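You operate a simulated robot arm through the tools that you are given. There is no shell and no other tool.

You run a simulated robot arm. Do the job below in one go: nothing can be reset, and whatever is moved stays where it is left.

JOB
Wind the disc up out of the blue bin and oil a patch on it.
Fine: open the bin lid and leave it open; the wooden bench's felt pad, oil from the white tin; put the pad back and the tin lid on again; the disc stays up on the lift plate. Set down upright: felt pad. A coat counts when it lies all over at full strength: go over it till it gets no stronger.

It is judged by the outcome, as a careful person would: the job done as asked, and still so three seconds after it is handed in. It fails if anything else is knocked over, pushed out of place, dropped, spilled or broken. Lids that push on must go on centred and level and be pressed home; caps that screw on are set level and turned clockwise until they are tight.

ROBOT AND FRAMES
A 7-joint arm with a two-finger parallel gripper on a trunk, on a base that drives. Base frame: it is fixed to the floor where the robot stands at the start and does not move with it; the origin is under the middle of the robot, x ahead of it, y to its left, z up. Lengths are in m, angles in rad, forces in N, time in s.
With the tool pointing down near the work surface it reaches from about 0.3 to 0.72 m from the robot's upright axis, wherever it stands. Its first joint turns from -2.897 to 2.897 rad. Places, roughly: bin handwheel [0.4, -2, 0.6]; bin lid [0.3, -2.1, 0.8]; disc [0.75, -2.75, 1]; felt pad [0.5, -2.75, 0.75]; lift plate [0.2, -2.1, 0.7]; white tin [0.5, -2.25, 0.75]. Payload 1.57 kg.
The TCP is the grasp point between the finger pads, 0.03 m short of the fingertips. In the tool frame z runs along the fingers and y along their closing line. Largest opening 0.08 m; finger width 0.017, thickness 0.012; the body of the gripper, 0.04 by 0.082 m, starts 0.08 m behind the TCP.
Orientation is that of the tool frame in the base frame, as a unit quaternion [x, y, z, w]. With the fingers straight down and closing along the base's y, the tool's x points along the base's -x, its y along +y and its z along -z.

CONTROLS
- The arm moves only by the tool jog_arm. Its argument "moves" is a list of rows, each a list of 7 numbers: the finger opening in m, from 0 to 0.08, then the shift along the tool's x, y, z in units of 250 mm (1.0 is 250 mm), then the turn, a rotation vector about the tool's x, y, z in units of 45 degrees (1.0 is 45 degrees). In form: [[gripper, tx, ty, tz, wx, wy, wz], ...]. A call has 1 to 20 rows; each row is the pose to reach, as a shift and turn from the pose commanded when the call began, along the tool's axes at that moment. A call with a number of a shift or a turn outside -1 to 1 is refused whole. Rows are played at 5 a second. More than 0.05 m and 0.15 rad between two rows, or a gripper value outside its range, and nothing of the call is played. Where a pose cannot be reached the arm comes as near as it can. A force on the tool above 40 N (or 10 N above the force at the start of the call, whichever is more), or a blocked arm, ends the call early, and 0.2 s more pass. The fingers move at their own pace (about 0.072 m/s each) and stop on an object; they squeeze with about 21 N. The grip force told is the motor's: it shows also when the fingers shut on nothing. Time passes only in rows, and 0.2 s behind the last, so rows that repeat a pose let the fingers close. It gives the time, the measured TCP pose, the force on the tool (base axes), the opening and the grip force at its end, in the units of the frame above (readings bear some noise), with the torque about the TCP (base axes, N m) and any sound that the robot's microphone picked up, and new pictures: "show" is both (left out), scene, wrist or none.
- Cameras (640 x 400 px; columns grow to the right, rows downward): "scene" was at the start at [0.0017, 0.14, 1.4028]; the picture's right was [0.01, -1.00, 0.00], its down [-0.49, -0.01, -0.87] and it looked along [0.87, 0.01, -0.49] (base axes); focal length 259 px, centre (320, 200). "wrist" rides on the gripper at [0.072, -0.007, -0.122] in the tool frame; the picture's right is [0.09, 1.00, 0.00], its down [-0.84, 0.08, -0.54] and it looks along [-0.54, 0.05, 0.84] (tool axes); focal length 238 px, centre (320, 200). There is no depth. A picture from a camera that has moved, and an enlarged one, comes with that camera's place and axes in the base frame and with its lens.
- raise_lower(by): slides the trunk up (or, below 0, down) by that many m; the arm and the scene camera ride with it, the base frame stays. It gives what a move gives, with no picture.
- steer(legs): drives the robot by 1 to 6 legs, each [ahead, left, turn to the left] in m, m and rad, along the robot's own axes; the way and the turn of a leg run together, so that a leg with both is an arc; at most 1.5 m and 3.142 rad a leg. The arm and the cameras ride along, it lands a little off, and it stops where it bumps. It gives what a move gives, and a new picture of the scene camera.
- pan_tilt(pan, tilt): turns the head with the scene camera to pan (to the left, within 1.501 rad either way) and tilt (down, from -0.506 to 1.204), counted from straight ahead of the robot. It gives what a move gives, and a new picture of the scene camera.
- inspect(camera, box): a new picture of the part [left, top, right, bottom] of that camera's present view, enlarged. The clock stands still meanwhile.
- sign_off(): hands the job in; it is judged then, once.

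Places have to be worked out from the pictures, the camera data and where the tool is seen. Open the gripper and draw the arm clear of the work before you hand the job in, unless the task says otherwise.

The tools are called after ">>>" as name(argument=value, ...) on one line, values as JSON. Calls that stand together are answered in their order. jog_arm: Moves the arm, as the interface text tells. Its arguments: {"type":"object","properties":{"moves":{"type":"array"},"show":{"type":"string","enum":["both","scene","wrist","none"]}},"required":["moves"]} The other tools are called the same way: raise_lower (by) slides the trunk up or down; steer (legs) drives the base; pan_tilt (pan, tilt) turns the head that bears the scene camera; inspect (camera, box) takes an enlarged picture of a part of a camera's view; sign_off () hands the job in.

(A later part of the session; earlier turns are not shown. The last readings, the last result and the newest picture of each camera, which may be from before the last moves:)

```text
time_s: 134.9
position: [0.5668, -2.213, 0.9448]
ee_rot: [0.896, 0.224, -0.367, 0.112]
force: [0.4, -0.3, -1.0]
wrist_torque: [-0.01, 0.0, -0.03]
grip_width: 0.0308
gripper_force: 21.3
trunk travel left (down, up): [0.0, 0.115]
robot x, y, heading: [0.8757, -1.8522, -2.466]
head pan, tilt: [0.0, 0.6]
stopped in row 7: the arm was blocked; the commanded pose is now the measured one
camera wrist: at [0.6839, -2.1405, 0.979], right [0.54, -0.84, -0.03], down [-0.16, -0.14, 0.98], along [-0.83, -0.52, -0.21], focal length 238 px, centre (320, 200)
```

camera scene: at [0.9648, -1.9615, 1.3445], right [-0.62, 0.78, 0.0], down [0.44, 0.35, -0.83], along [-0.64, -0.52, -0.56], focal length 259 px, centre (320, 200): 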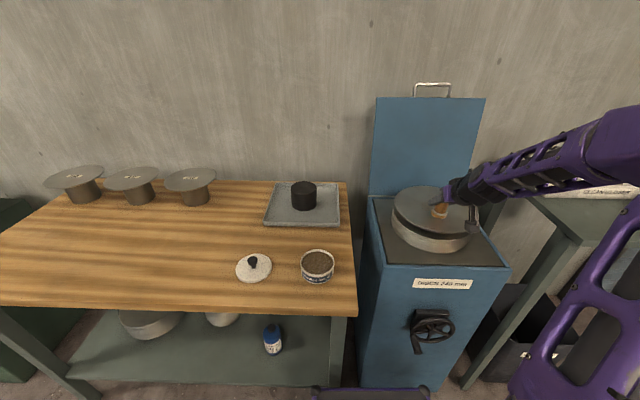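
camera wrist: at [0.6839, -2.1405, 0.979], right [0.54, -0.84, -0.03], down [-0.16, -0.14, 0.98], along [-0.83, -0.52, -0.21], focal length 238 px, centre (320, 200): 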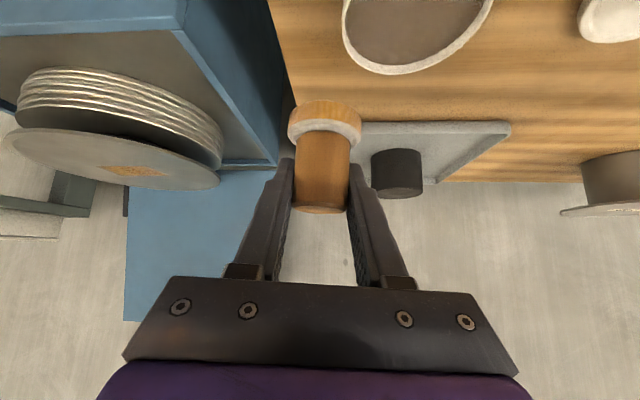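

The elbow is blocked against the head. I turn the head aside to the left to give it room.

>>> pan_tilt(pan=0.6, tilt=0.6)

```text
time_s: 135.9
position: [0.5675, -2.2136, 0.9451]
ee_rot: [0.896, 0.225, -0.368, 0.111]
force: [0.9, 0.5, -0.3]
wrist_torque: [0.01, -0.01, 0.03]
grip_width: 0.0311
gripper_force: 21.4
trunk travel left (down, up): [0.0, 0.115]
robot x, y, heading: [0.8757, -1.851, -2.466]
head pan, tilt: [0.6, 0.6]
camera scene: at [0.9639, -1.9619, 1.347], right [-0.62, 0.78, 0.0], down [0.42, 0.34, -0.84], along [-0.66, -0.52, -0.54], focal length 259 px, centre (320, 200)
```

scene: 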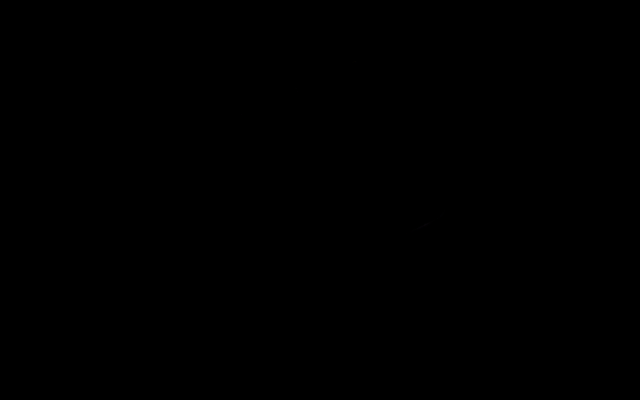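

The elbow is right before the camera. I retreat the hand outward again, restoring the hand's yaw, to untangle.

>>> jog_arm(moves=[[0.0, -0.109, -0.071, 0.106, -0.031, 0.0015, -0.031], [0.0, -0.218, -0.142, 0.2125, -0.062, 0.003, -0.062], [0.0, -0.327, -0.213, 0.319, -0.093, 0.0045, -0.093], [0.0, -0.436, -0.284, 0.425, -0.1246, 0.0059, -0.1241], [0.0, -0.436, -0.284, 0.425, -0.1246, 0.0059, -0.1241]], show="both")

```text
time_s: 137.1
position: [0.4043, -2.2314, 0.947]
ee_rot: [0.876, 0.291, -0.36, 0.137]
force: [0.4, -0.4, -0.6]
wrist_torque: [0.05, 0.07, -0.05]
grip_width: 0.0308
gripper_force: 20.7
trunk travel left (down, up): [0.0, 0.115]
robot x, y, heading: [0.8755, -1.8504, -2.467]
head pan, tilt: [0.6, 0.6]
camera scene: at [1.0087, -1.9916, 1.3443], right [-0.96, 0.29, 0.0], down [0.16, 0.54, -0.82], along [-0.24, -0.79, -0.57], focal length 259 px, centre (320, 200)
camera wrist: at [0.5089, -2.141, 0.9809], right [0.66, -0.75, -0.03], down [-0.13, -0.16, 0.98], along [-0.74, -0.64, -0.21], focal length 238 px, centre (320, 200)
```

scene: 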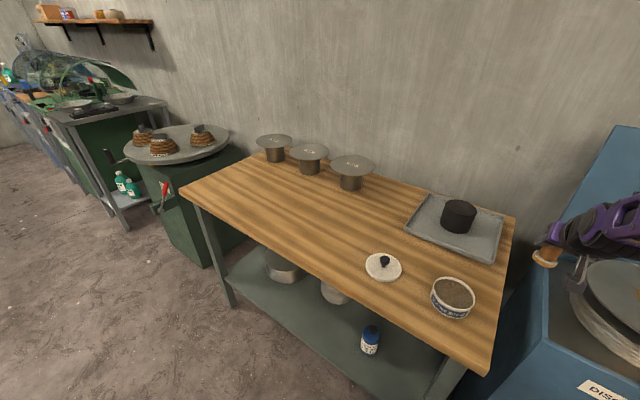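
wrist: 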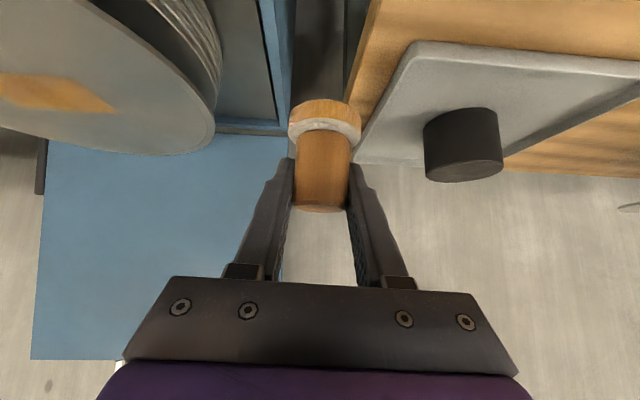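

The head is free and out of the way. I retry the move to above the tin.

>>> jog_arm(moves=[[0.0, 0.077, 0.093, -0.067, 0, 0, 0], [0.0, 0.155, 0.186, -0.135, 0, 0, 0], [0.0, 0.232, 0.279, -0.202, 0, 0, 0], [0.0, 0.309, 0.372, -0.269, 0, 0, 0], [0.0, 0.387, 0.465, -0.337, 0, 0, 0], [0.0, 0.464, 0.558, -0.404, 0, 0, 0], [0.0, 0.464, 0.558, -0.404, 0, 0, 0]], show="both")

```text
time_s: 138.2
position: [0.427, -2.0838, 0.9313]
ee_rot: [0.92, 0.109, -0.375, 0.043]
force: [0.6, 0.2, -0.6]
wrist_torque: [0.04, 0.05, -0.04]
grip_width: 0.0306
gripper_force: 21.5
trunk travel left (down, up): [0.0, 0.115]
robot x, y, heading: [0.874, -1.8548, -2.468]
head pan, tilt: [0.6, 0.6]
stopped in row 5: the arm was blocked; the commanded pose is now the measured one
camera scene: at [1.0118, -1.9952, 1.3525], right [-0.97, 0.25, 0.0], down [0.12, 0.47, -0.87], along [-0.22, -0.85, -0.49], focal length 259 px, centre (320, 200)
camera wrist: at [0.5589, -2.0467, 0.9666], right [0.3, -0.95, -0.07], down [-0.19, -0.13, 0.97], along [-0.94, -0.27, -0.22], focal length 238 px, centre (320, 200)
```

scene: 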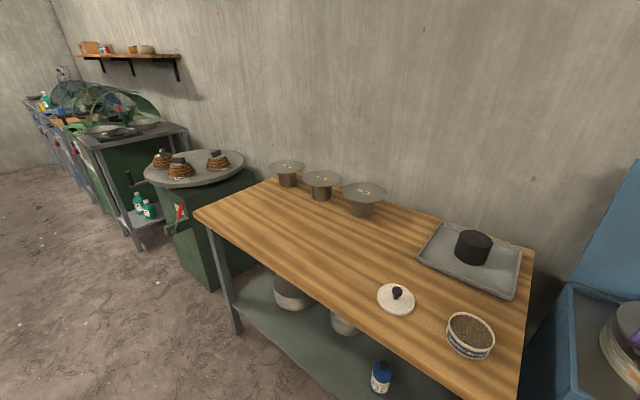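
wrist: 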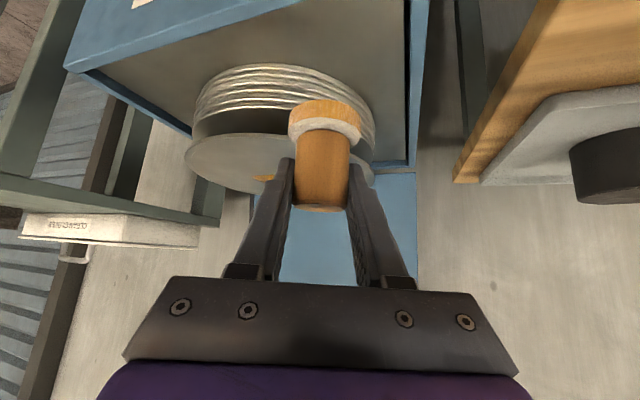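

The elbow again pushes the head, twisting the hand. I turn the head fully left to clear the way and look at the state.

>>> pan_tilt(pan=1.5, tilt=0.6)

```text
time_s: 139.4
position: [0.4268, -2.0842, 0.9311]
ee_rot: [0.919, 0.108, -0.376, 0.04]
force: [-0.7, 0.5, -0.3]
wrist_torque: [-0.03, 0.01, -0.02]
grip_width: 0.0309
gripper_force: 21.7
trunk travel left (down, up): [0.0, 0.115]
robot x, y, heading: [0.8759, -1.8532, -2.468]
head pan, tilt: [1.499, 0.6]
camera scene: at [1.012, -1.9945, 1.3524], right [-0.97, 0.24, 0.0], down [0.12, 0.48, -0.87], along [-0.21, -0.85, -0.49], focal length 259 px, centre (320, 200)
```

scene: 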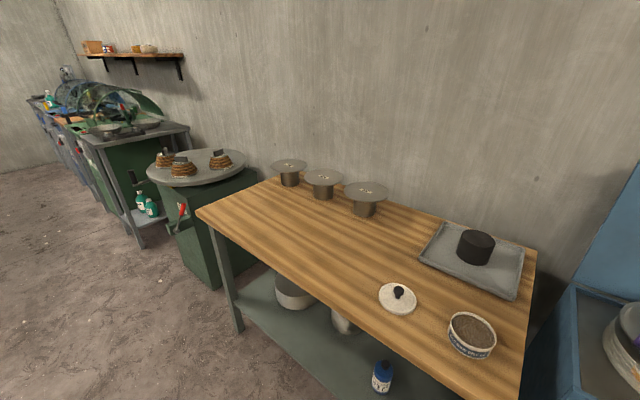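

The head is blocked by the arm itself. I move the hand outward over the disc (raised), restoring its yaw, to swing the elbow back.

>>> jog_arm(moves=[[0.0, -0.06, 0, -0.05, 0, 0, 0], [0.0, -0.13, -0.005, 0.0, -0.083, -0.001, -0.084], [0.0, -0.21, -0.012, 0.06, -0.166, -0.002, -0.169], [0.0, -0.29, -0.02, 0.12, -0.248, -0.003, -0.253], [0.0, -0.375, -0.028, 0.178, -0.3312, -0.0036, -0.3373], [0.0, -0.375, -0.028, 0.178, -0.3312, -0.0036, -0.3373]], show="both")

```text
time_s: 140.8
position: [0.3318, -2.104, 0.9693]
ee_rot: [0.881, 0.279, -0.364, 0.12]
force: [1.1, -1.5, -0.7]
wrist_torque: [0.0, 0.03, -0.03]
grip_width: 0.0309
gripper_force: 21.1
trunk travel left (down, up): [0.0, 0.115]
robot x, y, heading: [0.8723, -1.8526, -2.468]
head pan, tilt: [1.499, 0.6]
camera scene: at [1.0835, -1.9776, 1.3447], right [-0.82, -0.57, 0.0], down [-0.32, 0.46, -0.83], along [0.47, -0.68, -0.56], focal length 259 px, centre (320, 200)
camera wrist: at [0.4393, -2.019, 1.0036], right [0.63, -0.78, -0.06], down [-0.13, -0.17, 0.98], along [-0.77, -0.61, -0.21], focal length 238 px, centre (320, 200)
```

scene: 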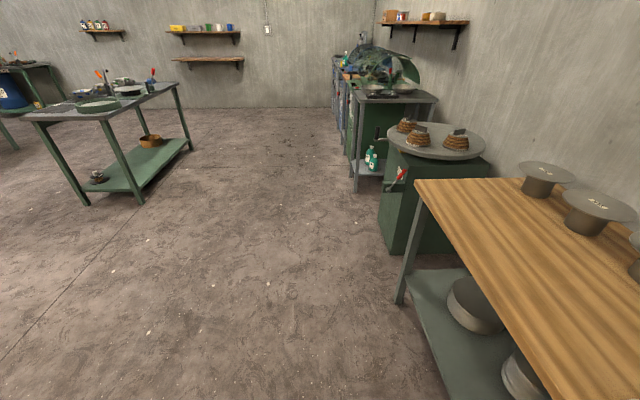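
wrist: 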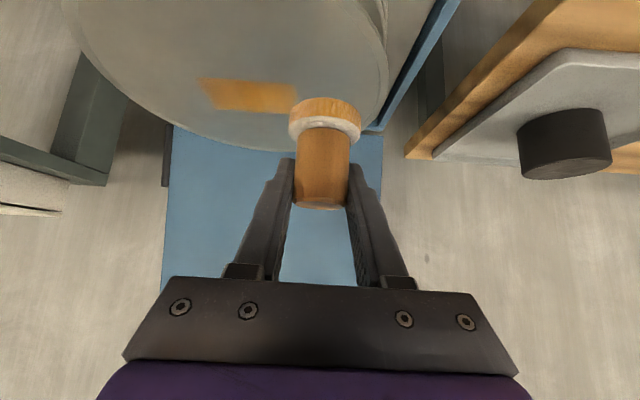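

The head is clear now. To keep the elbow away from it, I back the base off 8 cm — tin and disc stay within reach.

>>> steer(legs=[[-0.08, 0, 0]])

```text
time_s: 141.9
position: [0.3923, -2.0554, 0.9677]
ee_rot: [0.881, 0.277, -0.365, 0.12]
force: [-0.4, -1.1, -1.2]
wrist_torque: [-0.02, -0.01, -0.04]
grip_width: 0.0308
gripper_force: 21.5
trunk travel left (down, up): [0.0, 0.115]
robot x, y, heading: [0.9363, -1.8007, -2.468]
head pan, tilt: [1.499, 0.6]
camera scene: at [1.1459, -1.9296, 1.3445], right [-0.82, -0.57, 0.0], down [-0.32, 0.47, -0.83], along [0.47, -0.68, -0.56], focal length 259 px, centre (320, 200)
```

scene: 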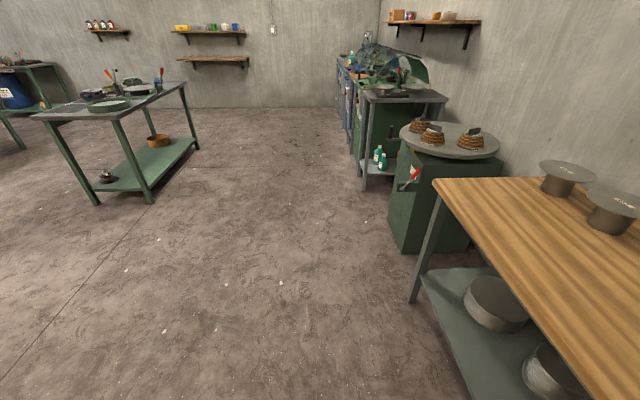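

I move the hand toward the tin in two stages.

>>> jog_arm(moves=[[0.0, 0.034, 0.132, -0.011, 0, 0, 0], [0.0, 0.067, 0.265, -0.022, 0, 0, 0], [0.0, 0.101, 0.398, -0.033, 0, 0, 0], [0.0, 0.135, 0.53, -0.043, 0, 0, 0], [0.0, 0.168, 0.663, -0.054, 0, 0, 0], [0.0, 0.202, 0.795, -0.065, 0, 0, 0]], show="wrist")

```text
time_s: 143.3
position: [0.5451, -2.1906, 0.946]
ee_rot: [0.881, 0.276, -0.365, 0.12]
force: [-0.1, 0.9, -0.4]
wrist_torque: [-0.03, 0.0, 0.01]
grip_width: 0.031
gripper_force: 20.9
trunk travel left (down, up): [0.0, 0.115]
robot x, y, heading: [0.9383, -1.8032, -2.469]
head pan, tilt: [1.499, 0.6]
camera wrist: at [0.6529, -2.1056, 0.9806], right [0.63, -0.78, -0.06], down [-0.13, -0.17, 0.98], along [-0.77, -0.6, -0.21], focal length 238 px, centre (320, 200)
```

wrist: 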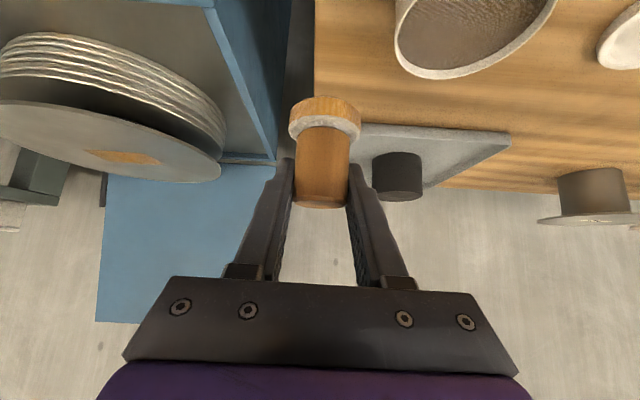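

On course with no blocking. I finish the move above the tin.

>>> jog_arm(moves=[[0.0, 0.031, 0.113, -0.009, 0, 0, 0], [0.0, 0.061, 0.226, -0.017, 0, 0, 0], [0.0, 0.092, 0.339, -0.026, 0, 0, 0], [0.0, 0.14, 0.339, 0.022, 0, 0, 0], [0.0, 0.19, 0.338, 0.071, 0, 0, 0], [0.0, 0.19, 0.338, 0.071, 0, 0, 0]], show="wrist")

```text
time_s: 144.7
position: [0.6128, -2.2484, 0.901]
ee_rot: [0.881, 0.278, -0.363, 0.12]
force: [0.6, 0.3, -1.0]
wrist_torque: [0.01, 0.0, 0.01]
grip_width: 0.0308
gripper_force: 21.1
trunk travel left (down, up): [0.0, 0.115]
robot x, y, heading: [0.932, -1.7999, -2.465]
head pan, tilt: [1.499, 0.6]
camera wrist: at [0.7209, -2.1633, 0.9351], right [0.63, -0.78, -0.06], down [-0.13, -0.18, 0.98], along [-0.77, -0.61, -0.21], focal length 238 px, centre (320, 200)
```

wrist: 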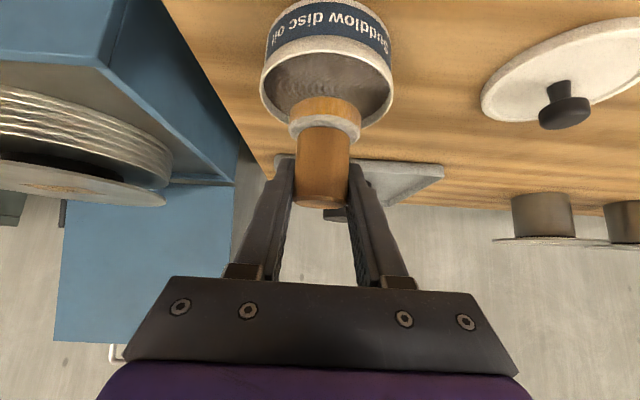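

Centred over the tin. I dip, dwell, and lift out.

>>> jog_arm(moves=[[0.0, 0.03, 0, 0.03, 0, 0, 0], [0.0, 0.055, 0, 0.055, 0, 0, 0], [0.0, 0.07, 0, 0.07, 0, 0, 0], [0.0, 0.08, 0, 0.08, 0, 0, 0], [0.0, 0.088, 0, 0.0875, 0, 0, 0], [0.0, 0.088, 0, 0.0875, 0, 0, 0], [0.0, 0.088, 0, 0.0875, 0, 0, 0]], show="none")

```text
time_s: 146.3
position: [0.6127, -2.2475, 0.8707]
ee_rot: [0.881, 0.278, -0.365, 0.121]
force: [-2.7, -4.0, 17.5]
wrist_torque: [0.1, 0.23, 0.07]
grip_width: 0.0309
gripper_force: 21.7
trunk travel left (down, up): [0.0, 0.115]
robot x, y, heading: [0.9351, -1.804, -2.469]
head pan, tilt: [1.499, 0.6]
```

Good dip (17 N). I lift out and carry the pad back toward the disc.

>>> jog_arm(moves=[[0.0, -0.07, 0, -0.07, 0, 0, 0], [0.0, -0.14, 0, -0.14, 0, 0, 0], [0.0, -0.213, 0, -0.212, 0, 0, 0], [0.0, -0.28, -0.14, -0.155, 0, 0, 0], [0.0, -0.345, -0.28, -0.1, 0, 0, 0], [0.0, -0.41, -0.41, -0.045, 0, 0, 0], [0.0, -0.475, -0.54, 0.01, 0, 0, 0], [0.0, -0.535, -0.66, 0.06, 0, 0, 0], [0.0, -0.593, -0.773, 0.108, 0, 0, 0]], show="wrist")

```text
time_s: 148.3
position: [0.401, -2.1619, 0.9536]
ee_rot: [0.881, 0.278, -0.364, 0.12]
force: [0.0, -0.3, -1.0]
wrist_torque: [0.0, -0.01, 0.01]
grip_width: 0.031
gripper_force: 21.2
trunk travel left (down, up): [0.0, 0.115]
robot x, y, heading: [0.9436, -1.7994, -2.467]
head pan, tilt: [1.499, 0.6]
camera wrist: at [0.5089, -2.0764, 0.9889], right [0.63, -0.78, -0.06], down [-0.13, -0.18, 0.98], along [-0.77, -0.61, -0.21], focal length 238 px, centre (320, 200)
```

wrist: 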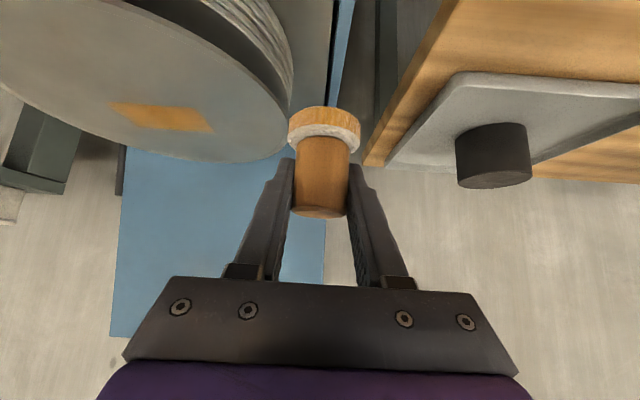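

The patch is clearly visible. I go over its centre and down to light contact.

>>> jog_arm(moves=[[0.0, -0.04, -0.15, 0.07, 0, 0, 0], [0.0, -0.085, -0.3, 0.15, 0, 0, 0], [0.0, -0.13, -0.45, 0.225, 0, 0, 0], [0.0, -0.174, -0.601, 0.302, 0, 0, 0], [0.0, -0.14, -0.601, 0.336, 0, 0, 0], [0.0, -0.127, -0.601, 0.349, 0, 0, 0], [0.0, -0.121, -0.601, 0.355, 0, 0, 0], [0.0, -0.116, -0.601, 0.36, 0, 0, 0]], show="wrist")

```text
time_s: 150.1
position: [0.2441, -2.0869, 0.91]
ee_rot: [0.881, 0.277, -0.365, 0.12]
force: [-0.3, 1.1, 1.5]
wrist_torque: [0.07, 0.07, 0.02]
grip_width: 0.0309
gripper_force: 21.5
trunk travel left (down, up): [0.0, 0.115]
robot x, y, heading: [0.9404, -1.7998, -2.465]
head pan, tilt: [1.499, 0.6]
camera wrist: at [0.353, -2.0015, 0.9431], right [0.63, -0.78, -0.06], down [-0.13, -0.18, 0.98], along [-0.77, -0.6, -0.21], focal length 238 px, centre (320, 200)
```

wrist: 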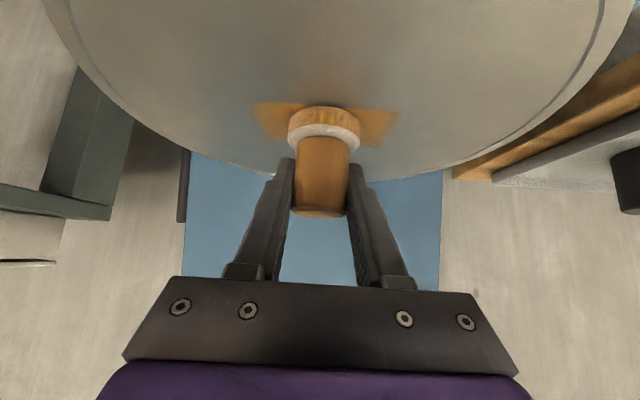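

Contact at the patch centre. I rub another full raster over the patch and its edges with a gentle downward creep.

>>> jog_arm(moves=[[0.0, -0.0041, -0.0999, 0.0045, 0, 0, 0], [0.0, -0.0082, -0.1998, 0.0091, 0, 0, 0], [0.0, -0.0467, -0.1963, 0.0496, 0, 0, 0], [0.0, -0.041, -0.0964, 0.0468, 0, 0, 0], [0.0, -0.0351, 0.0035, 0.0439, 0, 0, 0], [0.0, -0.0293, 0.1034, 0.0411, 0, 0, 0], [0.0, -0.0235, 0.2033, 0.0382, 0, 0, 0], [0.0, 0.0167, 0.1998, -0.0006, 0, 0, 0], [0.0, 0.0127, 0.0999, 0.0039, 0, 0, 0], [0.0, 0.0085, 0, 0.0085, 0, 0, 0], [0.0, 0.0044, -0.0999, 0.013, 0, 0, 0], [0.0, 0.0003, -0.1998, 0.0176, 0, 0, 0], [0.0, 0.0406, -0.2033, -0.0213, 0, 0, 0], [0.0, 0.0463, -0.1034, -0.0241, 0, 0, 0], [0.0, 0.0522, -0.0035, -0.027, 0, 0, 0], [0.0, 0.058, 0.0964, -0.0299, 0, 0, 0], [0.0, 0.0638, 0.1963, -0.0327, 0, 0, 0], [0.0, 0.0252, 0.1998, 0.0078, 0, 0, 0], [0.0, 0.0212, 0.0999, 0.0124, 0, 0, 0], [0.0, 0.017, 0, 0.0169, 0, 0, 0]], show="none")

```text
time_s: 154.3
position: [0.245, -2.0868, 0.9031]
ee_rot: [0.881, 0.278, -0.363, 0.12]
force: [-0.8, 1.1, 1.4]
wrist_torque: [0.08, 0.03, -0.06]
grip_width: 0.0309
gripper_force: 21.4
trunk travel left (down, up): [0.0, 0.115]
robot x, y, heading: [0.938, -1.8045, -2.466]
head pan, tilt: [1.499, 0.6]
```

Still in light contact (1.4 N). I run the same raster once more before looking.

>>> jog_arm(moves=[[0.0, -0.0041, -0.0999, 0.0045, 0, 0, 0], [0.0, -0.0082, -0.1998, 0.0091, 0, 0, 0], [0.0, -0.0467, -0.1963, 0.0496, 0, 0, 0], [0.0, -0.041, -0.0964, 0.0468, 0, 0, 0], [0.0, -0.0351, 0.0035, 0.0439, 0, 0, 0], [0.0, -0.0293, 0.1034, 0.0411, 0, 0, 0], [0.0, -0.0235, 0.2033, 0.0382, 0, 0, 0], [0.0, 0.0167, 0.1998, -0.0006, 0, 0, 0], [0.0, 0.0127, 0.0999, 0.0039, 0, 0, 0], [0.0, 0.0085, 0, 0.0085, 0, 0, 0], [0.0, 0.0044, -0.0999, 0.013, 0, 0, 0], [0.0, 0.0003, -0.1998, 0.0176, 0, 0, 0], [0.0, 0.0406, -0.2033, -0.0213, 0, 0, 0], [0.0, 0.0463, -0.1034, -0.0241, 0, 0, 0], [0.0, 0.0522, -0.0035, -0.027, 0, 0, 0], [0.0, 0.058, 0.0964, -0.0299, 0, 0, 0], [0.0, 0.0638, 0.1963, -0.0327, 0, 0, 0], [0.0, 0.0252, 0.1998, 0.0078, 0, 0, 0], [0.0, 0.0212, 0.0999, 0.0124, 0, 0, 0], [0.0, 0.017, 0, 0.0169, 0, 0, 0]], show="none")

```text
time_s: 158.5
position: [0.2454, -2.0871, 0.897]
ee_rot: [0.881, 0.278, -0.364, 0.12]
force: [-0.1, -0.3, 0.7]
wrist_torque: [0.05, 0.03, -0.01]
grip_width: 0.0307
gripper_force: 20.7
trunk travel left (down, up): [0.0, 0.115]
robot x, y, heading: [0.9387, -1.8029, -2.466]
head pan, tilt: [1.499, 0.6]
```

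I lift off and move aside for a look with both cameras (the head turned back for a moment).

>>> jog_arm(moves=[[0.0, -0.07, 0, -0.07, 0, 0, 0], [0.0, -0.142, 0, -0.141, 0, 0, 0], [0.0, -0.095, 0.12, -0.19, 0, 0, 0], [0.0, -0.048, 0.24, -0.239, 0, 0, 0], [0.0, -0.002, 0.36, -0.288, 0, 0, 0], [0.0, 0.045, 0.48, -0.337, 0, 0, 0], [0.0, 0.092, 0.597, -0.386, 0, 0, 0]], show="wrist")

>>> inspect(camera="wrist", box=[60, 50, 260, 175])

```text
time_s: 160.1
position: [0.4007, -2.1608, 0.9513]
ee_rot: [0.881, 0.277, -0.365, 0.12]
force: [0.7, -0.2, -0.7]
wrist_torque: [-0.01, 0.03, 0.04]
grip_width: 0.0309
gripper_force: 20.7
trunk travel left (down, up): [0.0, 0.115]
robot x, y, heading: [0.9392, -1.8032, -2.466]
head pan, tilt: [1.499, 0.6]
camera wrist: at [0.508, -2.0747, 0.9854], right [0.63, -0.78, -0.06], down [-0.13, -0.17, 0.98], along [-0.77, -0.6, -0.21], focal length 238 px, centre (320, 200)
```

wrist: 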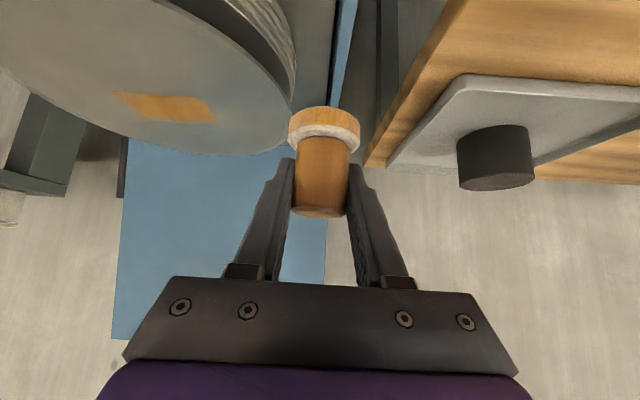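

```text
3.20 times, centred on (160, 112) of wrist
camera zoom: at [0.508, -2.0747, 0.9854], right [0.63, -0.78, -0.06], down [-0.13, -0.17, 0.98], along [-0.77, -0.6, -0.21], focal length 763 px, centre (832, 480)
```

zoom: 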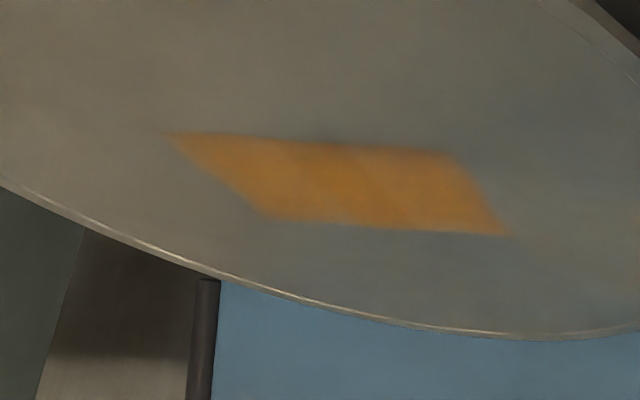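

The patch looks mostly even with faint edges. I turn the head to the front to compare its strength.

>>> pan_tilt(pan=-0.2, tilt=0.6)

>>> inspect(camera="scene", box=[330, 180, 450, 260])

```text
time_s: 161.8
position: [0.4002, -2.1595, 0.9511]
ee_rot: [0.881, 0.277, -0.364, 0.12]
force: [0.3, 0.1, -0.2]
wrist_torque: [-0.01, -0.05, -0.01]
grip_width: 0.031
gripper_force: 21.1
trunk travel left (down, up): [0.0, 0.115]
robot x, y, heading: [0.9368, -1.8033, -2.471]
head pan, tilt: [-0.201, 0.6]
camera scene: at [1.0173, -1.897, 1.3445], right [-0.46, 0.89, 0.0], down [0.5, 0.26, -0.83], along [-0.73, -0.38, -0.56], focal length 259 px, centre (320, 200)
```

scene: 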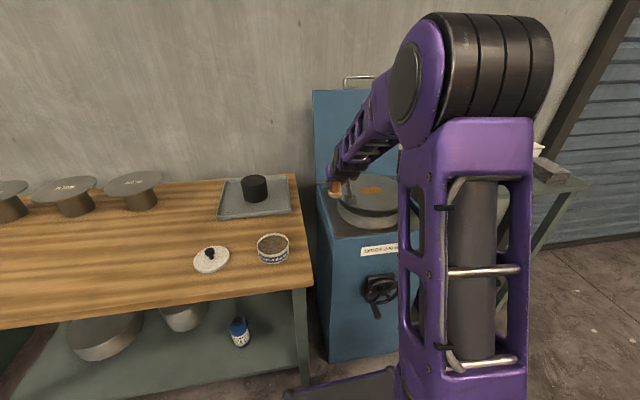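

```text
5.00 times, centred on (390, 220) of scene
camera zoom: at [1.0173, -1.897, 1.3445], right [-0.46, 0.89, 0.0], down [0.5, 0.26, -0.83], along [-0.73, -0.38, -0.56], focal length 1295 px, centre (-30, 100)
```

zoom: 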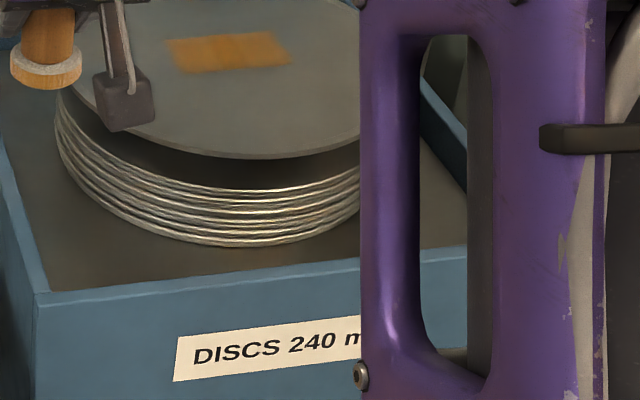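

The coat is still building (slightly mottled). I turn the head aside and redip the pad.

>>> pan_tilt(pan=1.3, tilt=0.6)

>>> jog_arm(moves=[[0.0, 0.07, 0.155, -0.069, 0, 0, 0], [0.0, 0.141, 0.31, -0.138, 0, 0, 0], [0.0, 0.211, 0.465, -0.206, 0, 0, 0], [0.0, 0.282, 0.62, -0.275, 0, 0, 0], [0.0, 0.352, 0.775, -0.344, 0, 0, 0], [0.0, 0.42, 0.774, -0.275, 0, 0, 0], [0.0, 0.494, 0.773, -0.203, 0, 0, 0], [0.0, 0.494, 0.773, -0.203, 0, 0, 0]], show="wrist")

```text
time_s: 163.4
position: [0.3997, -2.1601, 0.9509]
ee_rot: [0.88, 0.279, -0.365, 0.121]
force: [-0.3, 0.4, -0.7]
wrist_torque: [-0.02, 0.01, 0.0]
grip_width: 0.0309
gripper_force: 21.2
trunk travel left (down, up): [0.0, 0.115]
robot x, y, heading: [0.9342, -1.798, -2.47]
head pan, tilt: [1.3, 0.6]
camera scene: at [1.1306, -1.938, 1.3445], right [-0.92, -0.39, 0.0], down [-0.22, 0.52, -0.83], along [0.32, -0.76, -0.56], focal length 259 px, centre (320, 200)
```

scene: 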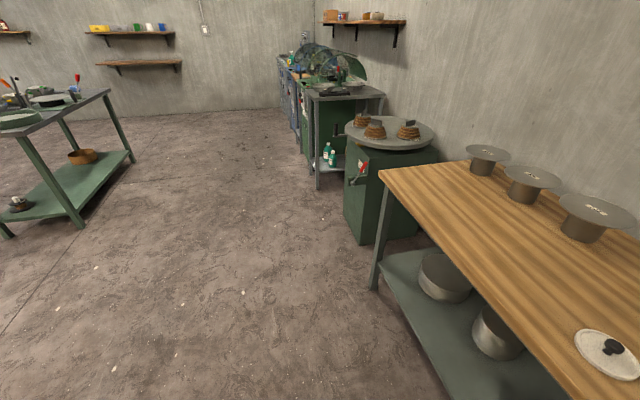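

```text
time_s: 165.2
position: [0.612, -2.2455, 0.9002]
ee_rot: [0.881, 0.277, -0.363, 0.119]
force: [0.2, 0.0, -0.1]
wrist_torque: [-0.02, 0.03, 0.04]
grip_width: 0.0309
gripper_force: 20.9
trunk travel left (down, up): [0.0, 0.115]
robot x, y, heading: [0.9387, -1.8012, -2.466]
head pan, tilt: [1.3, 0.6]
camera wrist: at [0.72, -2.1609, 0.9351], right [0.63, -0.78, -0.06], down [-0.13, -0.18, 0.98], along [-0.77, -0.6, -0.21], focal length 238 px, centre (320, 200)
```

wrist: 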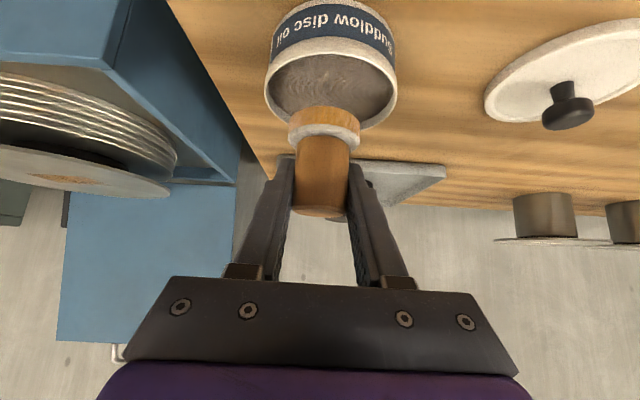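

Over the tin; I dip again with a 4 mm correction to the left.

>>> jog_arm(moves=[[0.0, 0.035, 0.016, 0.025, 0, 0, 0], [0.0, 0.06, 0.016, 0.05, 0, 0, 0], [0.0, 0.075, 0.016, 0.065, 0, 0, 0], [0.0, 0.085, 0.016, 0.075, 0, 0, 0], [0.0, 0.093, 0.016, 0.083, 0, 0, 0], [0.0, 0.093, 0.016, 0.083, 0, 0, 0], [0.0, 0.093, 0.016, 0.083, 0, 0, 0]], show="none")

```text
time_s: 166.8
position: [0.6171, -2.2504, 0.8703]
ee_rot: [0.88, 0.277, -0.365, 0.121]
force: [1.0, 0.0, 16.9]
wrist_torque: [0.25, 0.14, 0.01]
grip_width: 0.0309
gripper_force: 20.5
trunk travel left (down, up): [0.0, 0.115]
robot x, y, heading: [0.9375, -1.8054, -2.474]
head pan, tilt: [1.3, 0.6]
```

Dipped (17 N). Back toward the disc.

>>> jog_arm(moves=[[0.0, -0.07, 0, -0.07, 0, 0, 0], [0.0, -0.14, 0, -0.14, 0, 0, 0], [0.0, -0.22, 0, -0.22, 0, 0, 0], [0.0, -0.28, -0.14, -0.16, 0, 0, 0], [0.0, -0.345, -0.28, -0.1, 0, 0, 0], [0.0, -0.405, -0.41, -0.04, 0, 0, 0], [0.0, -0.465, -0.54, 0.015, 0, 0, 0], [0.0, -0.53, -0.67, 0.07, 0, 0, 0], [0.0, -0.586, -0.793, 0.125, 0, 0, 0]], show="none")

```text
time_s: 168.8
position: [0.3982, -2.1602, 0.9494]
ee_rot: [0.881, 0.278, -0.364, 0.119]
force: [-1.2, -0.3, -0.2]
wrist_torque: [0.01, 0.01, -0.01]
grip_width: 0.0309
gripper_force: 21.2
trunk travel left (down, up): [0.0, 0.115]
robot x, y, heading: [0.939, -1.8032, -2.464]
head pan, tilt: [1.3, 0.6]
```

I go over the patch centre and down to contact again.

>>> jog_arm(moves=[[0.0, -0.06, -0.147, 0.058, 0, 0, 0], [0.0, -0.119, -0.295, 0.116, 0, 0, 0], [0.0, -0.178, -0.442, 0.173, 0, 0, 0], [0.0, -0.238, -0.589, 0.231, 0, 0, 0], [0.0, -0.132, -0.59, 0.337, 0, 0, 0], [0.0, -0.1, -0.59, 0.369, 0, 0, 0], [0.0, -0.092, -0.59, 0.377, 0, 0, 0], [0.0, -0.086, -0.59, 0.383, 0, 0, 0]], show="wrist")

```text
time_s: 170.6
position: [0.2465, -2.0879, 0.8962]
ee_rot: [0.881, 0.278, -0.365, 0.12]
force: [-0.6, 0.3, 0.3]
wrist_torque: [0.0, 0.02, 0.01]
grip_width: 0.0306
gripper_force: 20.6
trunk travel left (down, up): [0.0, 0.115]
robot x, y, heading: [0.9392, -1.8007, -2.472]
head pan, tilt: [1.3, 0.6]
camera wrist: at [0.3547, -2.0019, 0.9306], right [0.63, -0.78, -0.06], down [-0.13, -0.18, 0.98], along [-0.77, -0.6, -0.21], focal length 238 px, centre (320, 200)
```

wrist: 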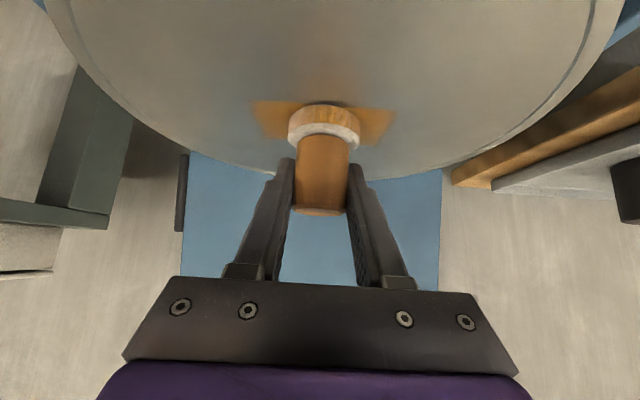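

Barely touching; I run the raster again 1 mm lower.

>>> jog_arm(moves=[[0.0, -0.0013, -0.0999, 0.0073, 0, 0, 0], [0.0, -0.0054, -0.1998, 0.0119, 0, 0, 0], [0.0, -0.0439, -0.1963, 0.0524, 0, 0, 0], [0.0, -0.0382, -0.0964, 0.0496, 0, 0, 0], [0.0, -0.0323, 0.0035, 0.0467, 0, 0, 0], [0.0, -0.0265, 0.1034, 0.0439, 0, 0, 0], [0.0, -0.0207, 0.2033, 0.041, 0, 0, 0], [0.0, 0.0195, 0.1998, 0.0022, 0, 0, 0], [0.0, 0.0155, 0.0999, 0.0067, 0, 0, 0], [0.0, 0.0113, 0, 0.0113, 0, 0, 0], [0.0, 0.0072, -0.0999, 0.0158, 0, 0, 0], [0.0, 0.0031, -0.1998, 0.0204, 0, 0, 0], [0.0, 0.0434, -0.2033, -0.0185, 0, 0, 0], [0.0, 0.0491, -0.1034, -0.0213, 0, 0, 0], [0.0, 0.055, -0.0035, -0.0242, 0, 0, 0], [0.0, 0.0608, 0.0964, -0.0271, 0, 0, 0], [0.0, 0.0666, 0.1963, -0.0299, 0, 0, 0], [0.0, 0.028, 0.1998, 0.0106, 0, 0, 0], [0.0, 0.024, 0.0999, 0.0152, 0, 0, 0], [0.0, 0.0198, 0, 0.0197, 0, 0, 0]], show="none")

```text
time_s: 174.8
position: [0.2455, -2.086, 0.8889]
ee_rot: [0.881, 0.278, -0.363, 0.12]
force: [-0.4, 0.0, 0.7]
wrist_torque: [0.05, -0.02, -0.03]
grip_width: 0.0308
gripper_force: 20.9
trunk travel left (down, up): [0.0, 0.115]
robot x, y, heading: [0.935, -1.7977, -2.467]
head pan, tilt: [1.3, 0.6]
```

Contact fine. I do another raster with wider front/back offsets to fill the edges.

>>> jog_arm(moves=[[0.0, -0.0604, -0.095, 0.0612, 0, 0, 0], [0.0, -0.0645, -0.1949, 0.0658, 0, 0, 0], [0.0, -0.0587, -0.095, 0.0629, 0, 0, 0], [0.0, -0.0529, 0.0049, 0.0601, 0, 0, 0], [0.0, -0.047, 0.1048, 0.0572, 0, 0, 0], [0.0, -0.0413, 0.2047, 0.0544, 0, 0, 0], [0.0, 0.0159, 0.1998, -0.0015, 0, 0, 0], [0.0, 0.073, 0.1949, -0.0573, 0, 0, 0], [0.0, 0.069, 0.095, -0.0528, 0, 0, 0], [0.0, 0.0648, -0.0049, -0.0482, 0, 0, 0], [0.0, 0.0607, -0.1048, -0.0437, 0, 0, 0], [0.0, 0.0566, -0.2047, -0.0391, 0, 0, 0], [0.0, 0.0012, -0.1998, 0.0184, 0, 0, 0], [0.0, 0.0069, -0.0999, 0.0156, 0, 0, 0], [0.0, 0.0128, 0, 0.0127, 0, 0, 0], [0.0, 0.0186, 0.0999, 0.0098, 0, 0, 0], [0.0, 0.0244, 0.1998, 0.007, 0, 0, 0], [0.0, 0.0203, 0.0999, 0.0115, 0, 0, 0], [0.0, 0.0162, 0, 0.0161, 0, 0, 0]], show="none")

```text
time_s: 178.8
position: [0.247, -2.0869, 0.8836]
ee_rot: [0.881, 0.277, -0.364, 0.12]
force: [-0.2, 0.3, 0.5]
wrist_torque: [0.04, 0.03, -0.02]
grip_width: 0.0309
gripper_force: 20.4
trunk travel left (down, up): [0.0, 0.115]
robot x, y, heading: [0.9371, -1.8031, -2.464]
head pan, tilt: [1.3, 0.6]
```

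I lift off and look at the patch.

>>> jog_arm(moves=[[0.0, -0.07, 0, -0.07, 0, 0, 0], [0.0, -0.13, 0, -0.13, 0, 0, 0], [0.0, -0.185, 0, -0.184, 0, 0, 0], [0.0, -0.138, 0.12, -0.231, 0, 0, 0], [0.0, -0.091, 0.24, -0.278, 0, 0, 0], [0.0, -0.044, 0.36, -0.325, 0, 0, 0], [0.0, 0.003, 0.48, -0.373, 0, 0, 0], [0.0, 0.05, 0.594, -0.42, 0, 0, 0]], show="none")

>>> inspect(camera="wrist", box=[60, 50, 260, 175])

>>> pan_tilt(pan=-0.2, tilt=0.6)

>>> inspect(camera="scene", box=[330, 160, 420, 225])

```text
time_s: 180.6
position: [0.3992, -2.1605, 0.9489]
ee_rot: [0.881, 0.277, -0.364, 0.12]
force: [-0.4, -0.2, -0.6]
wrist_torque: [-0.01, 0.01, 0.02]
grip_width: 0.031
gripper_force: 21.0
trunk travel left (down, up): [0.0, 0.115]
robot x, y, heading: [0.9391, -1.8029, -2.468]
head pan, tilt: [1.3, 0.6]
```

```text
3.20 times, centred on (160, 112) of wrist
camera zoom: at [0.5077, -2.0747, 0.9836], right [0.63, -0.78, -0.06], down [-0.13, -0.17, 0.98], along [-0.77, -0.6, -0.21], focal length 763 px, centre (832, 480)
```

zoom: 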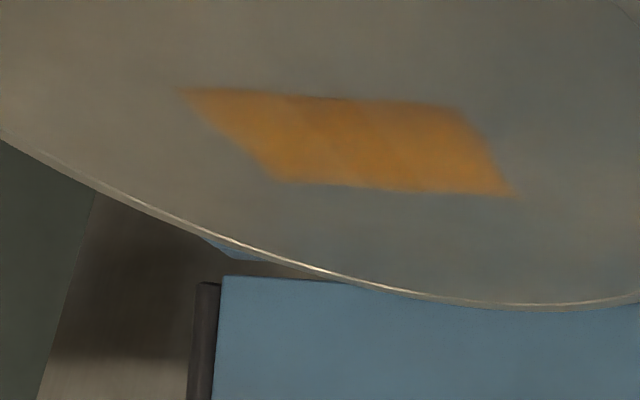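

```text
time_s: 182.2
position: [0.3983, -2.1594, 0.9493]
ee_rot: [0.881, 0.278, -0.364, 0.121]
force: [-1.1, -0.4, 0.7]
wrist_torque: [0.04, 0.01, 0.01]
grip_width: 0.0307
gripper_force: 21.4
trunk travel left (down, up): [0.0, 0.115]
robot x, y, heading: [0.9372, -1.8017, -2.462]
head pan, tilt: [-0.201, 0.6]
camera scene: at [1.0173, -1.897, 1.3445], right [-0.46, 0.89, 0.0], down [0.5, 0.26, -0.83], along [-0.73, -0.38, -0.56], focal length 259 px, centre (320, 200)
```

scene: 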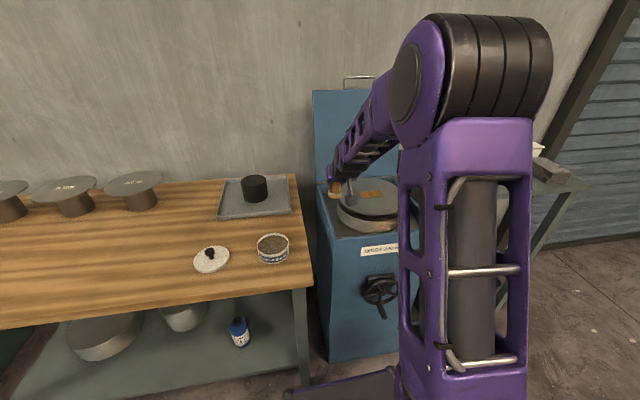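

```text
6.15 times, centred on (375, 192) of scene
camera zoom: at [1.0173, -1.897, 1.3445], right [-0.46, 0.89, 0.0], down [0.5, 0.26, -0.83], along [-0.73, -0.38, -0.56], focal length 1594 px, centre (-18, 246)
```

zoom: 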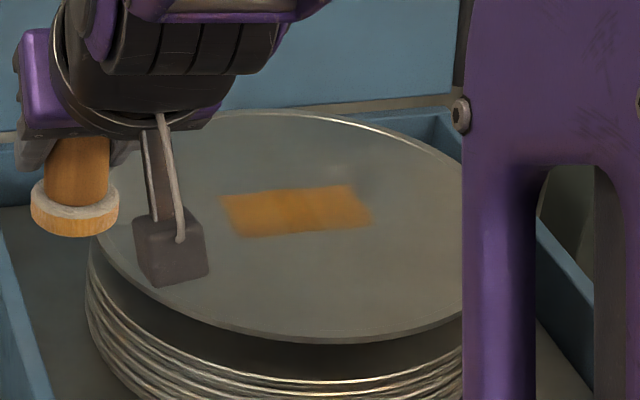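

The patch is quite even now. To make sure it is at full strength I go over it again: head aside, back to the patch.

>>> pan_tilt(pan=1.3, tilt=0.6)

>>> jog_arm(moves=[[0.0, -0.06, -0.147, 0.058, 0, 0, 0], [0.0, -0.119, -0.295, 0.116, 0, 0, 0], [0.0, -0.178, -0.442, 0.173, 0, 0, 0], [0.0, -0.238, -0.589, 0.231, 0, 0, 0], [0.0, -0.168, -0.59, 0.3, 0, 0, 0], [0.0, -0.099, -0.59, 0.369, 0, 0, 0], [0.0, -0.059, -0.59, 0.409, 0, 0, 0], [0.0, -0.052, -0.59, 0.416, 0, 0, 0], [0.0, -0.048, -0.59, 0.42, 0, 0, 0]], show="none")

```text
time_s: 183.8
position: [0.4002, -2.1597, 0.9494]
ee_rot: [0.881, 0.277, -0.364, 0.121]
force: [0.5, 0.1, -0.5]
wrist_torque: [0.0, 0.04, 0.0]
grip_width: 0.0308
gripper_force: 21.4
trunk travel left (down, up): [0.0, 0.115]
robot x, y, heading: [0.9362, -1.8035, -2.469]
head pan, tilt: [1.3, 0.6]
camera scene: at [1.1306, -1.938, 1.3445], right [-0.92, -0.39, 0.0], down [-0.22, 0.52, -0.83], along [0.32, -0.76, -0.56], focal length 259 px, centre (320, 200)
```

scene: 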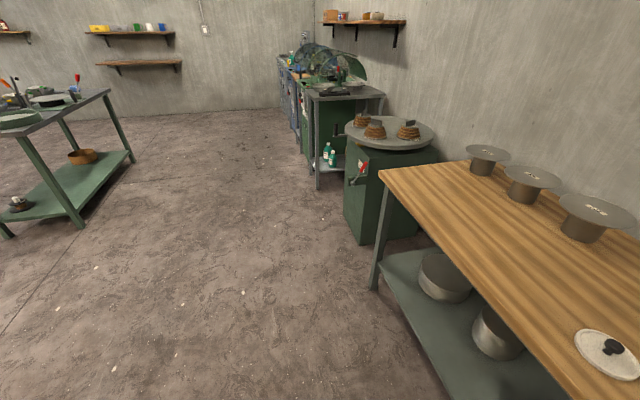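

```text
time_s: 185.8
position: [0.2471, -2.0875, 0.8826]
ee_rot: [0.881, 0.278, -0.364, 0.12]
force: [-0.7, 0.0, 0.6]
wrist_torque: [0.0, 0.0, 0.0]
grip_width: 0.0309
gripper_force: 21.1
trunk travel left (down, up): [0.0, 0.115]
robot x, y, heading: [0.935, -1.8015, -2.463]
head pan, tilt: [1.3, 0.6]
```

At the patch. I run the raster again, 1 mm lower.

>>> jog_arm(moves=[[0.0, -0.0013, -0.0999, 0.0073, 0, 0, 0], [0.0, -0.0054, -0.1998, 0.0119, 0, 0, 0], [0.0, -0.0439, -0.1963, 0.0524, 0, 0, 0], [0.0, -0.0382, -0.0964, 0.0496, 0, 0, 0], [0.0, -0.0323, 0.0035, 0.0467, 0, 0, 0], [0.0, -0.0265, 0.1034, 0.0439, 0, 0, 0], [0.0, -0.0207, 0.2033, 0.041, 0, 0, 0], [0.0, 0.0195, 0.1998, 0.0022, 0, 0, 0], [0.0, 0.0155, 0.0999, 0.0067, 0, 0, 0], [0.0, 0.0113, 0, 0.0113, 0, 0, 0], [0.0, 0.0072, -0.0999, 0.0158, 0, 0, 0], [0.0, 0.0031, -0.1998, 0.0204, 0, 0, 0], [0.0, 0.0434, -0.2033, -0.0185, 0, 0, 0], [0.0, 0.0491, -0.1034, -0.0213, 0, 0, 0], [0.0, 0.055, -0.0035, -0.0242, 0, 0, 0], [0.0, 0.0608, 0.0964, -0.0271, 0, 0, 0], [0.0, 0.0666, 0.1963, -0.0299, 0, 0, 0], [0.0, 0.028, 0.1998, 0.0106, 0, 0, 0], [0.0, 0.024, 0.0999, 0.0152, 0, 0, 0], [0.0, 0.0198, 0, 0.0197, 0, 0, 0]], show="none")

>>> jog_arm(moves=[[0.0, -0.0604, -0.095, 0.0612, 0, 0, 0], [0.0, -0.0645, -0.1949, 0.0658, 0, 0, 0], [0.0, -0.0587, -0.095, 0.0629, 0, 0, 0], [0.0, -0.0529, 0.0049, 0.0601, 0, 0, 0], [0.0, -0.047, 0.1048, 0.0572, 0, 0, 0], [0.0, -0.0413, 0.2047, 0.0544, 0, 0, 0], [0.0, 0.0159, 0.1998, -0.0015, 0, 0, 0], [0.0, 0.073, 0.1949, -0.0573, 0, 0, 0], [0.0, 0.069, 0.095, -0.0528, 0, 0, 0], [0.0, 0.0648, -0.0049, -0.0482, 0, 0, 0], [0.0, 0.0607, -0.1048, -0.0437, 0, 0, 0], [0.0, 0.0566, -0.2047, -0.0391, 0, 0, 0], [0.0, 0.0012, -0.1998, 0.0184, 0, 0, 0], [0.0, 0.0069, -0.0999, 0.0156, 0, 0, 0], [0.0, 0.0128, 0, 0.0127, 0, 0, 0], [0.0, 0.0186, 0.0999, 0.0098, 0, 0, 0], [0.0, 0.0244, 0.1998, 0.007, 0, 0, 0], [0.0, 0.0203, 0.0999, 0.0115, 0, 0, 0], [0.0, 0.0162, 0, 0.0161, 0, 0, 0]], show="none")

```text
time_s: 190.0
position: [0.2479, -2.0873, 0.8752]
ee_rot: [0.881, 0.278, -0.363, 0.119]
force: [-0.1, 0.8, 2.2]
wrist_torque: [0.07, 0.07, -0.05]
grip_width: 0.0306
gripper_force: 21.1
trunk travel left (down, up): [0.0, 0.115]
robot x, y, heading: [0.9365, -1.8009, -2.468]
head pan, tilt: [1.3, 0.6]
```

```text
time_s: 194.0
position: [0.2479, -2.0885, 0.8705]
ee_rot: [0.881, 0.278, -0.363, 0.12]
force: [-0.1, 0.0, 1.3]
wrist_torque: [0.04, 0.04, -0.03]
grip_width: 0.0306
gripper_force: 21.4
trunk travel left (down, up): [0.0, 0.115]
robot x, y, heading: [0.9345, -1.799, -2.468]
head pan, tilt: [1.3, 0.6]
```

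I lift off and compare the coat with the earlier view.

>>> jog_arm(moves=[[0.0, -0.07, 0, -0.07, 0, 0, 0], [0.0, -0.14, 0, -0.14, 0, 0, 0], [0.0, -0.223, 0, -0.222, 0, 0, 0], [0.0, -0.176, 0.12, -0.269, 0, 0, 0], [0.0, -0.129, 0.24, -0.316, 0, 0, 0], [0.0, -0.082, 0.36, -0.363, 0, 0, 0], [0.0, -0.035, 0.48, -0.411, 0, 0, 0], [0.0, 0.012, 0.594, -0.458, 0, 0, 0]], show="none")

>>> inspect(camera="wrist", box=[60, 30, 260, 155])

>>> pan_tilt(pan=-0.2, tilt=0.6)

>>> inspect(camera="scene", box=[330, 160, 420, 225])

```text
time_s: 195.8
position: [0.3999, -2.1598, 0.9505]
ee_rot: [0.881, 0.276, -0.364, 0.12]
force: [-0.7, -0.1, -0.6]
wrist_torque: [-0.01, 0.04, 0.0]
grip_width: 0.0307
gripper_force: 20.5
trunk travel left (down, up): [0.0, 0.115]
robot x, y, heading: [0.9383, -1.7989, -2.467]
head pan, tilt: [1.3, 0.6]
```

```text
3.20 times, centred on (160, 92) of wrist
camera zoom: at [0.508, -2.0757, 0.9848], right [0.63, -0.78, -0.06], down [-0.13, -0.17, 0.98], along [-0.77, -0.6, -0.21], focal length 763 px, centre (832, 544)
```

zoom: 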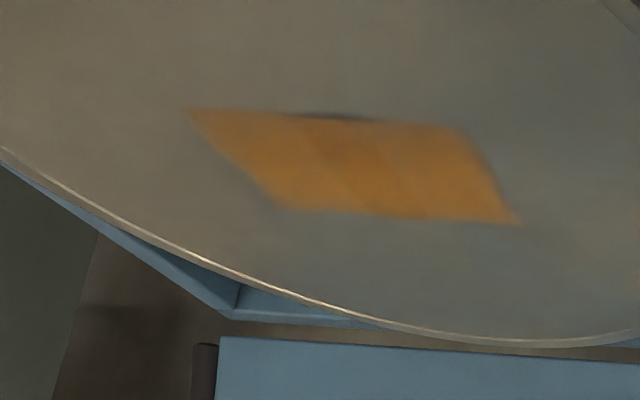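

```text
time_s: 197.4
position: [0.3995, -2.1603, 0.9497]
ee_rot: [0.881, 0.278, -0.363, 0.12]
force: [-0.4, 0.1, -0.9]
wrist_torque: [-0.03, -0.01, 0.01]
grip_width: 0.0313
gripper_force: 20.8
trunk travel left (down, up): [0.0, 0.115]
robot x, y, heading: [0.9372, -1.8005, -2.471]
head pan, tilt: [-0.201, 0.6]
camera scene: at [1.0173, -1.897, 1.3445], right [-0.46, 0.89, 0.0], down [0.5, 0.26, -0.83], along [-0.73, -0.38, -0.56], focal length 259 px, centre (320, 200)
```

scene: 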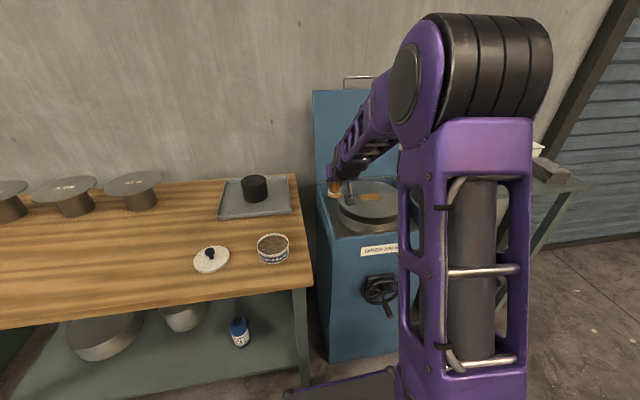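

```text
6.15 times, centred on (375, 192) of scene
camera zoom: at [1.0173, -1.897, 1.3445], right [-0.46, 0.89, 0.0], down [0.5, 0.26, -0.83], along [-0.73, -0.38, -0.56], focal length 1594 px, centre (-18, 246)
```

zoom: 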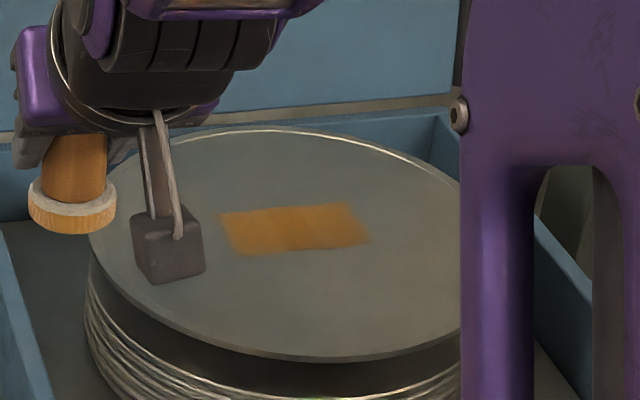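

The coat looks uniform and no stronger than before, so it's at full strength. Now I take the pad back: drive 0.35 m left and 0.08 m ahead.

>>> steer(legs=[[0.0, 0.35, 0], [0.07, 0, 0]])

```text
time_s: 201.9
position: [0.564, -2.4788, 0.9497]
ee_rot: [0.881, 0.279, -0.364, 0.121]
force: [-0.1, 0.7, -1.4]
wrist_torque: [0.0, 0.02, -0.02]
grip_width: 0.031
gripper_force: 20.4
trunk travel left (down, up): [0.0, 0.115]
robot x, y, heading: [1.098, -2.1216, -2.463]
head pan, tilt: [-0.201, 0.6]
camera scene: at [1.1816, -2.2134, 1.3445], right [-0.46, 0.89, 0.0], down [0.5, 0.26, -0.83], along [-0.73, -0.38, -0.56], focal length 259 px, centre (320, 200)
```

scene: 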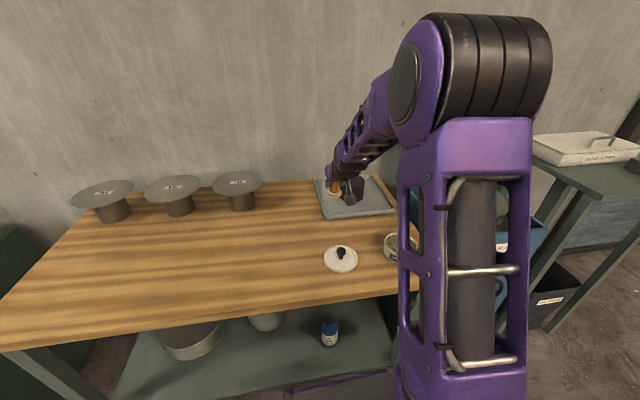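

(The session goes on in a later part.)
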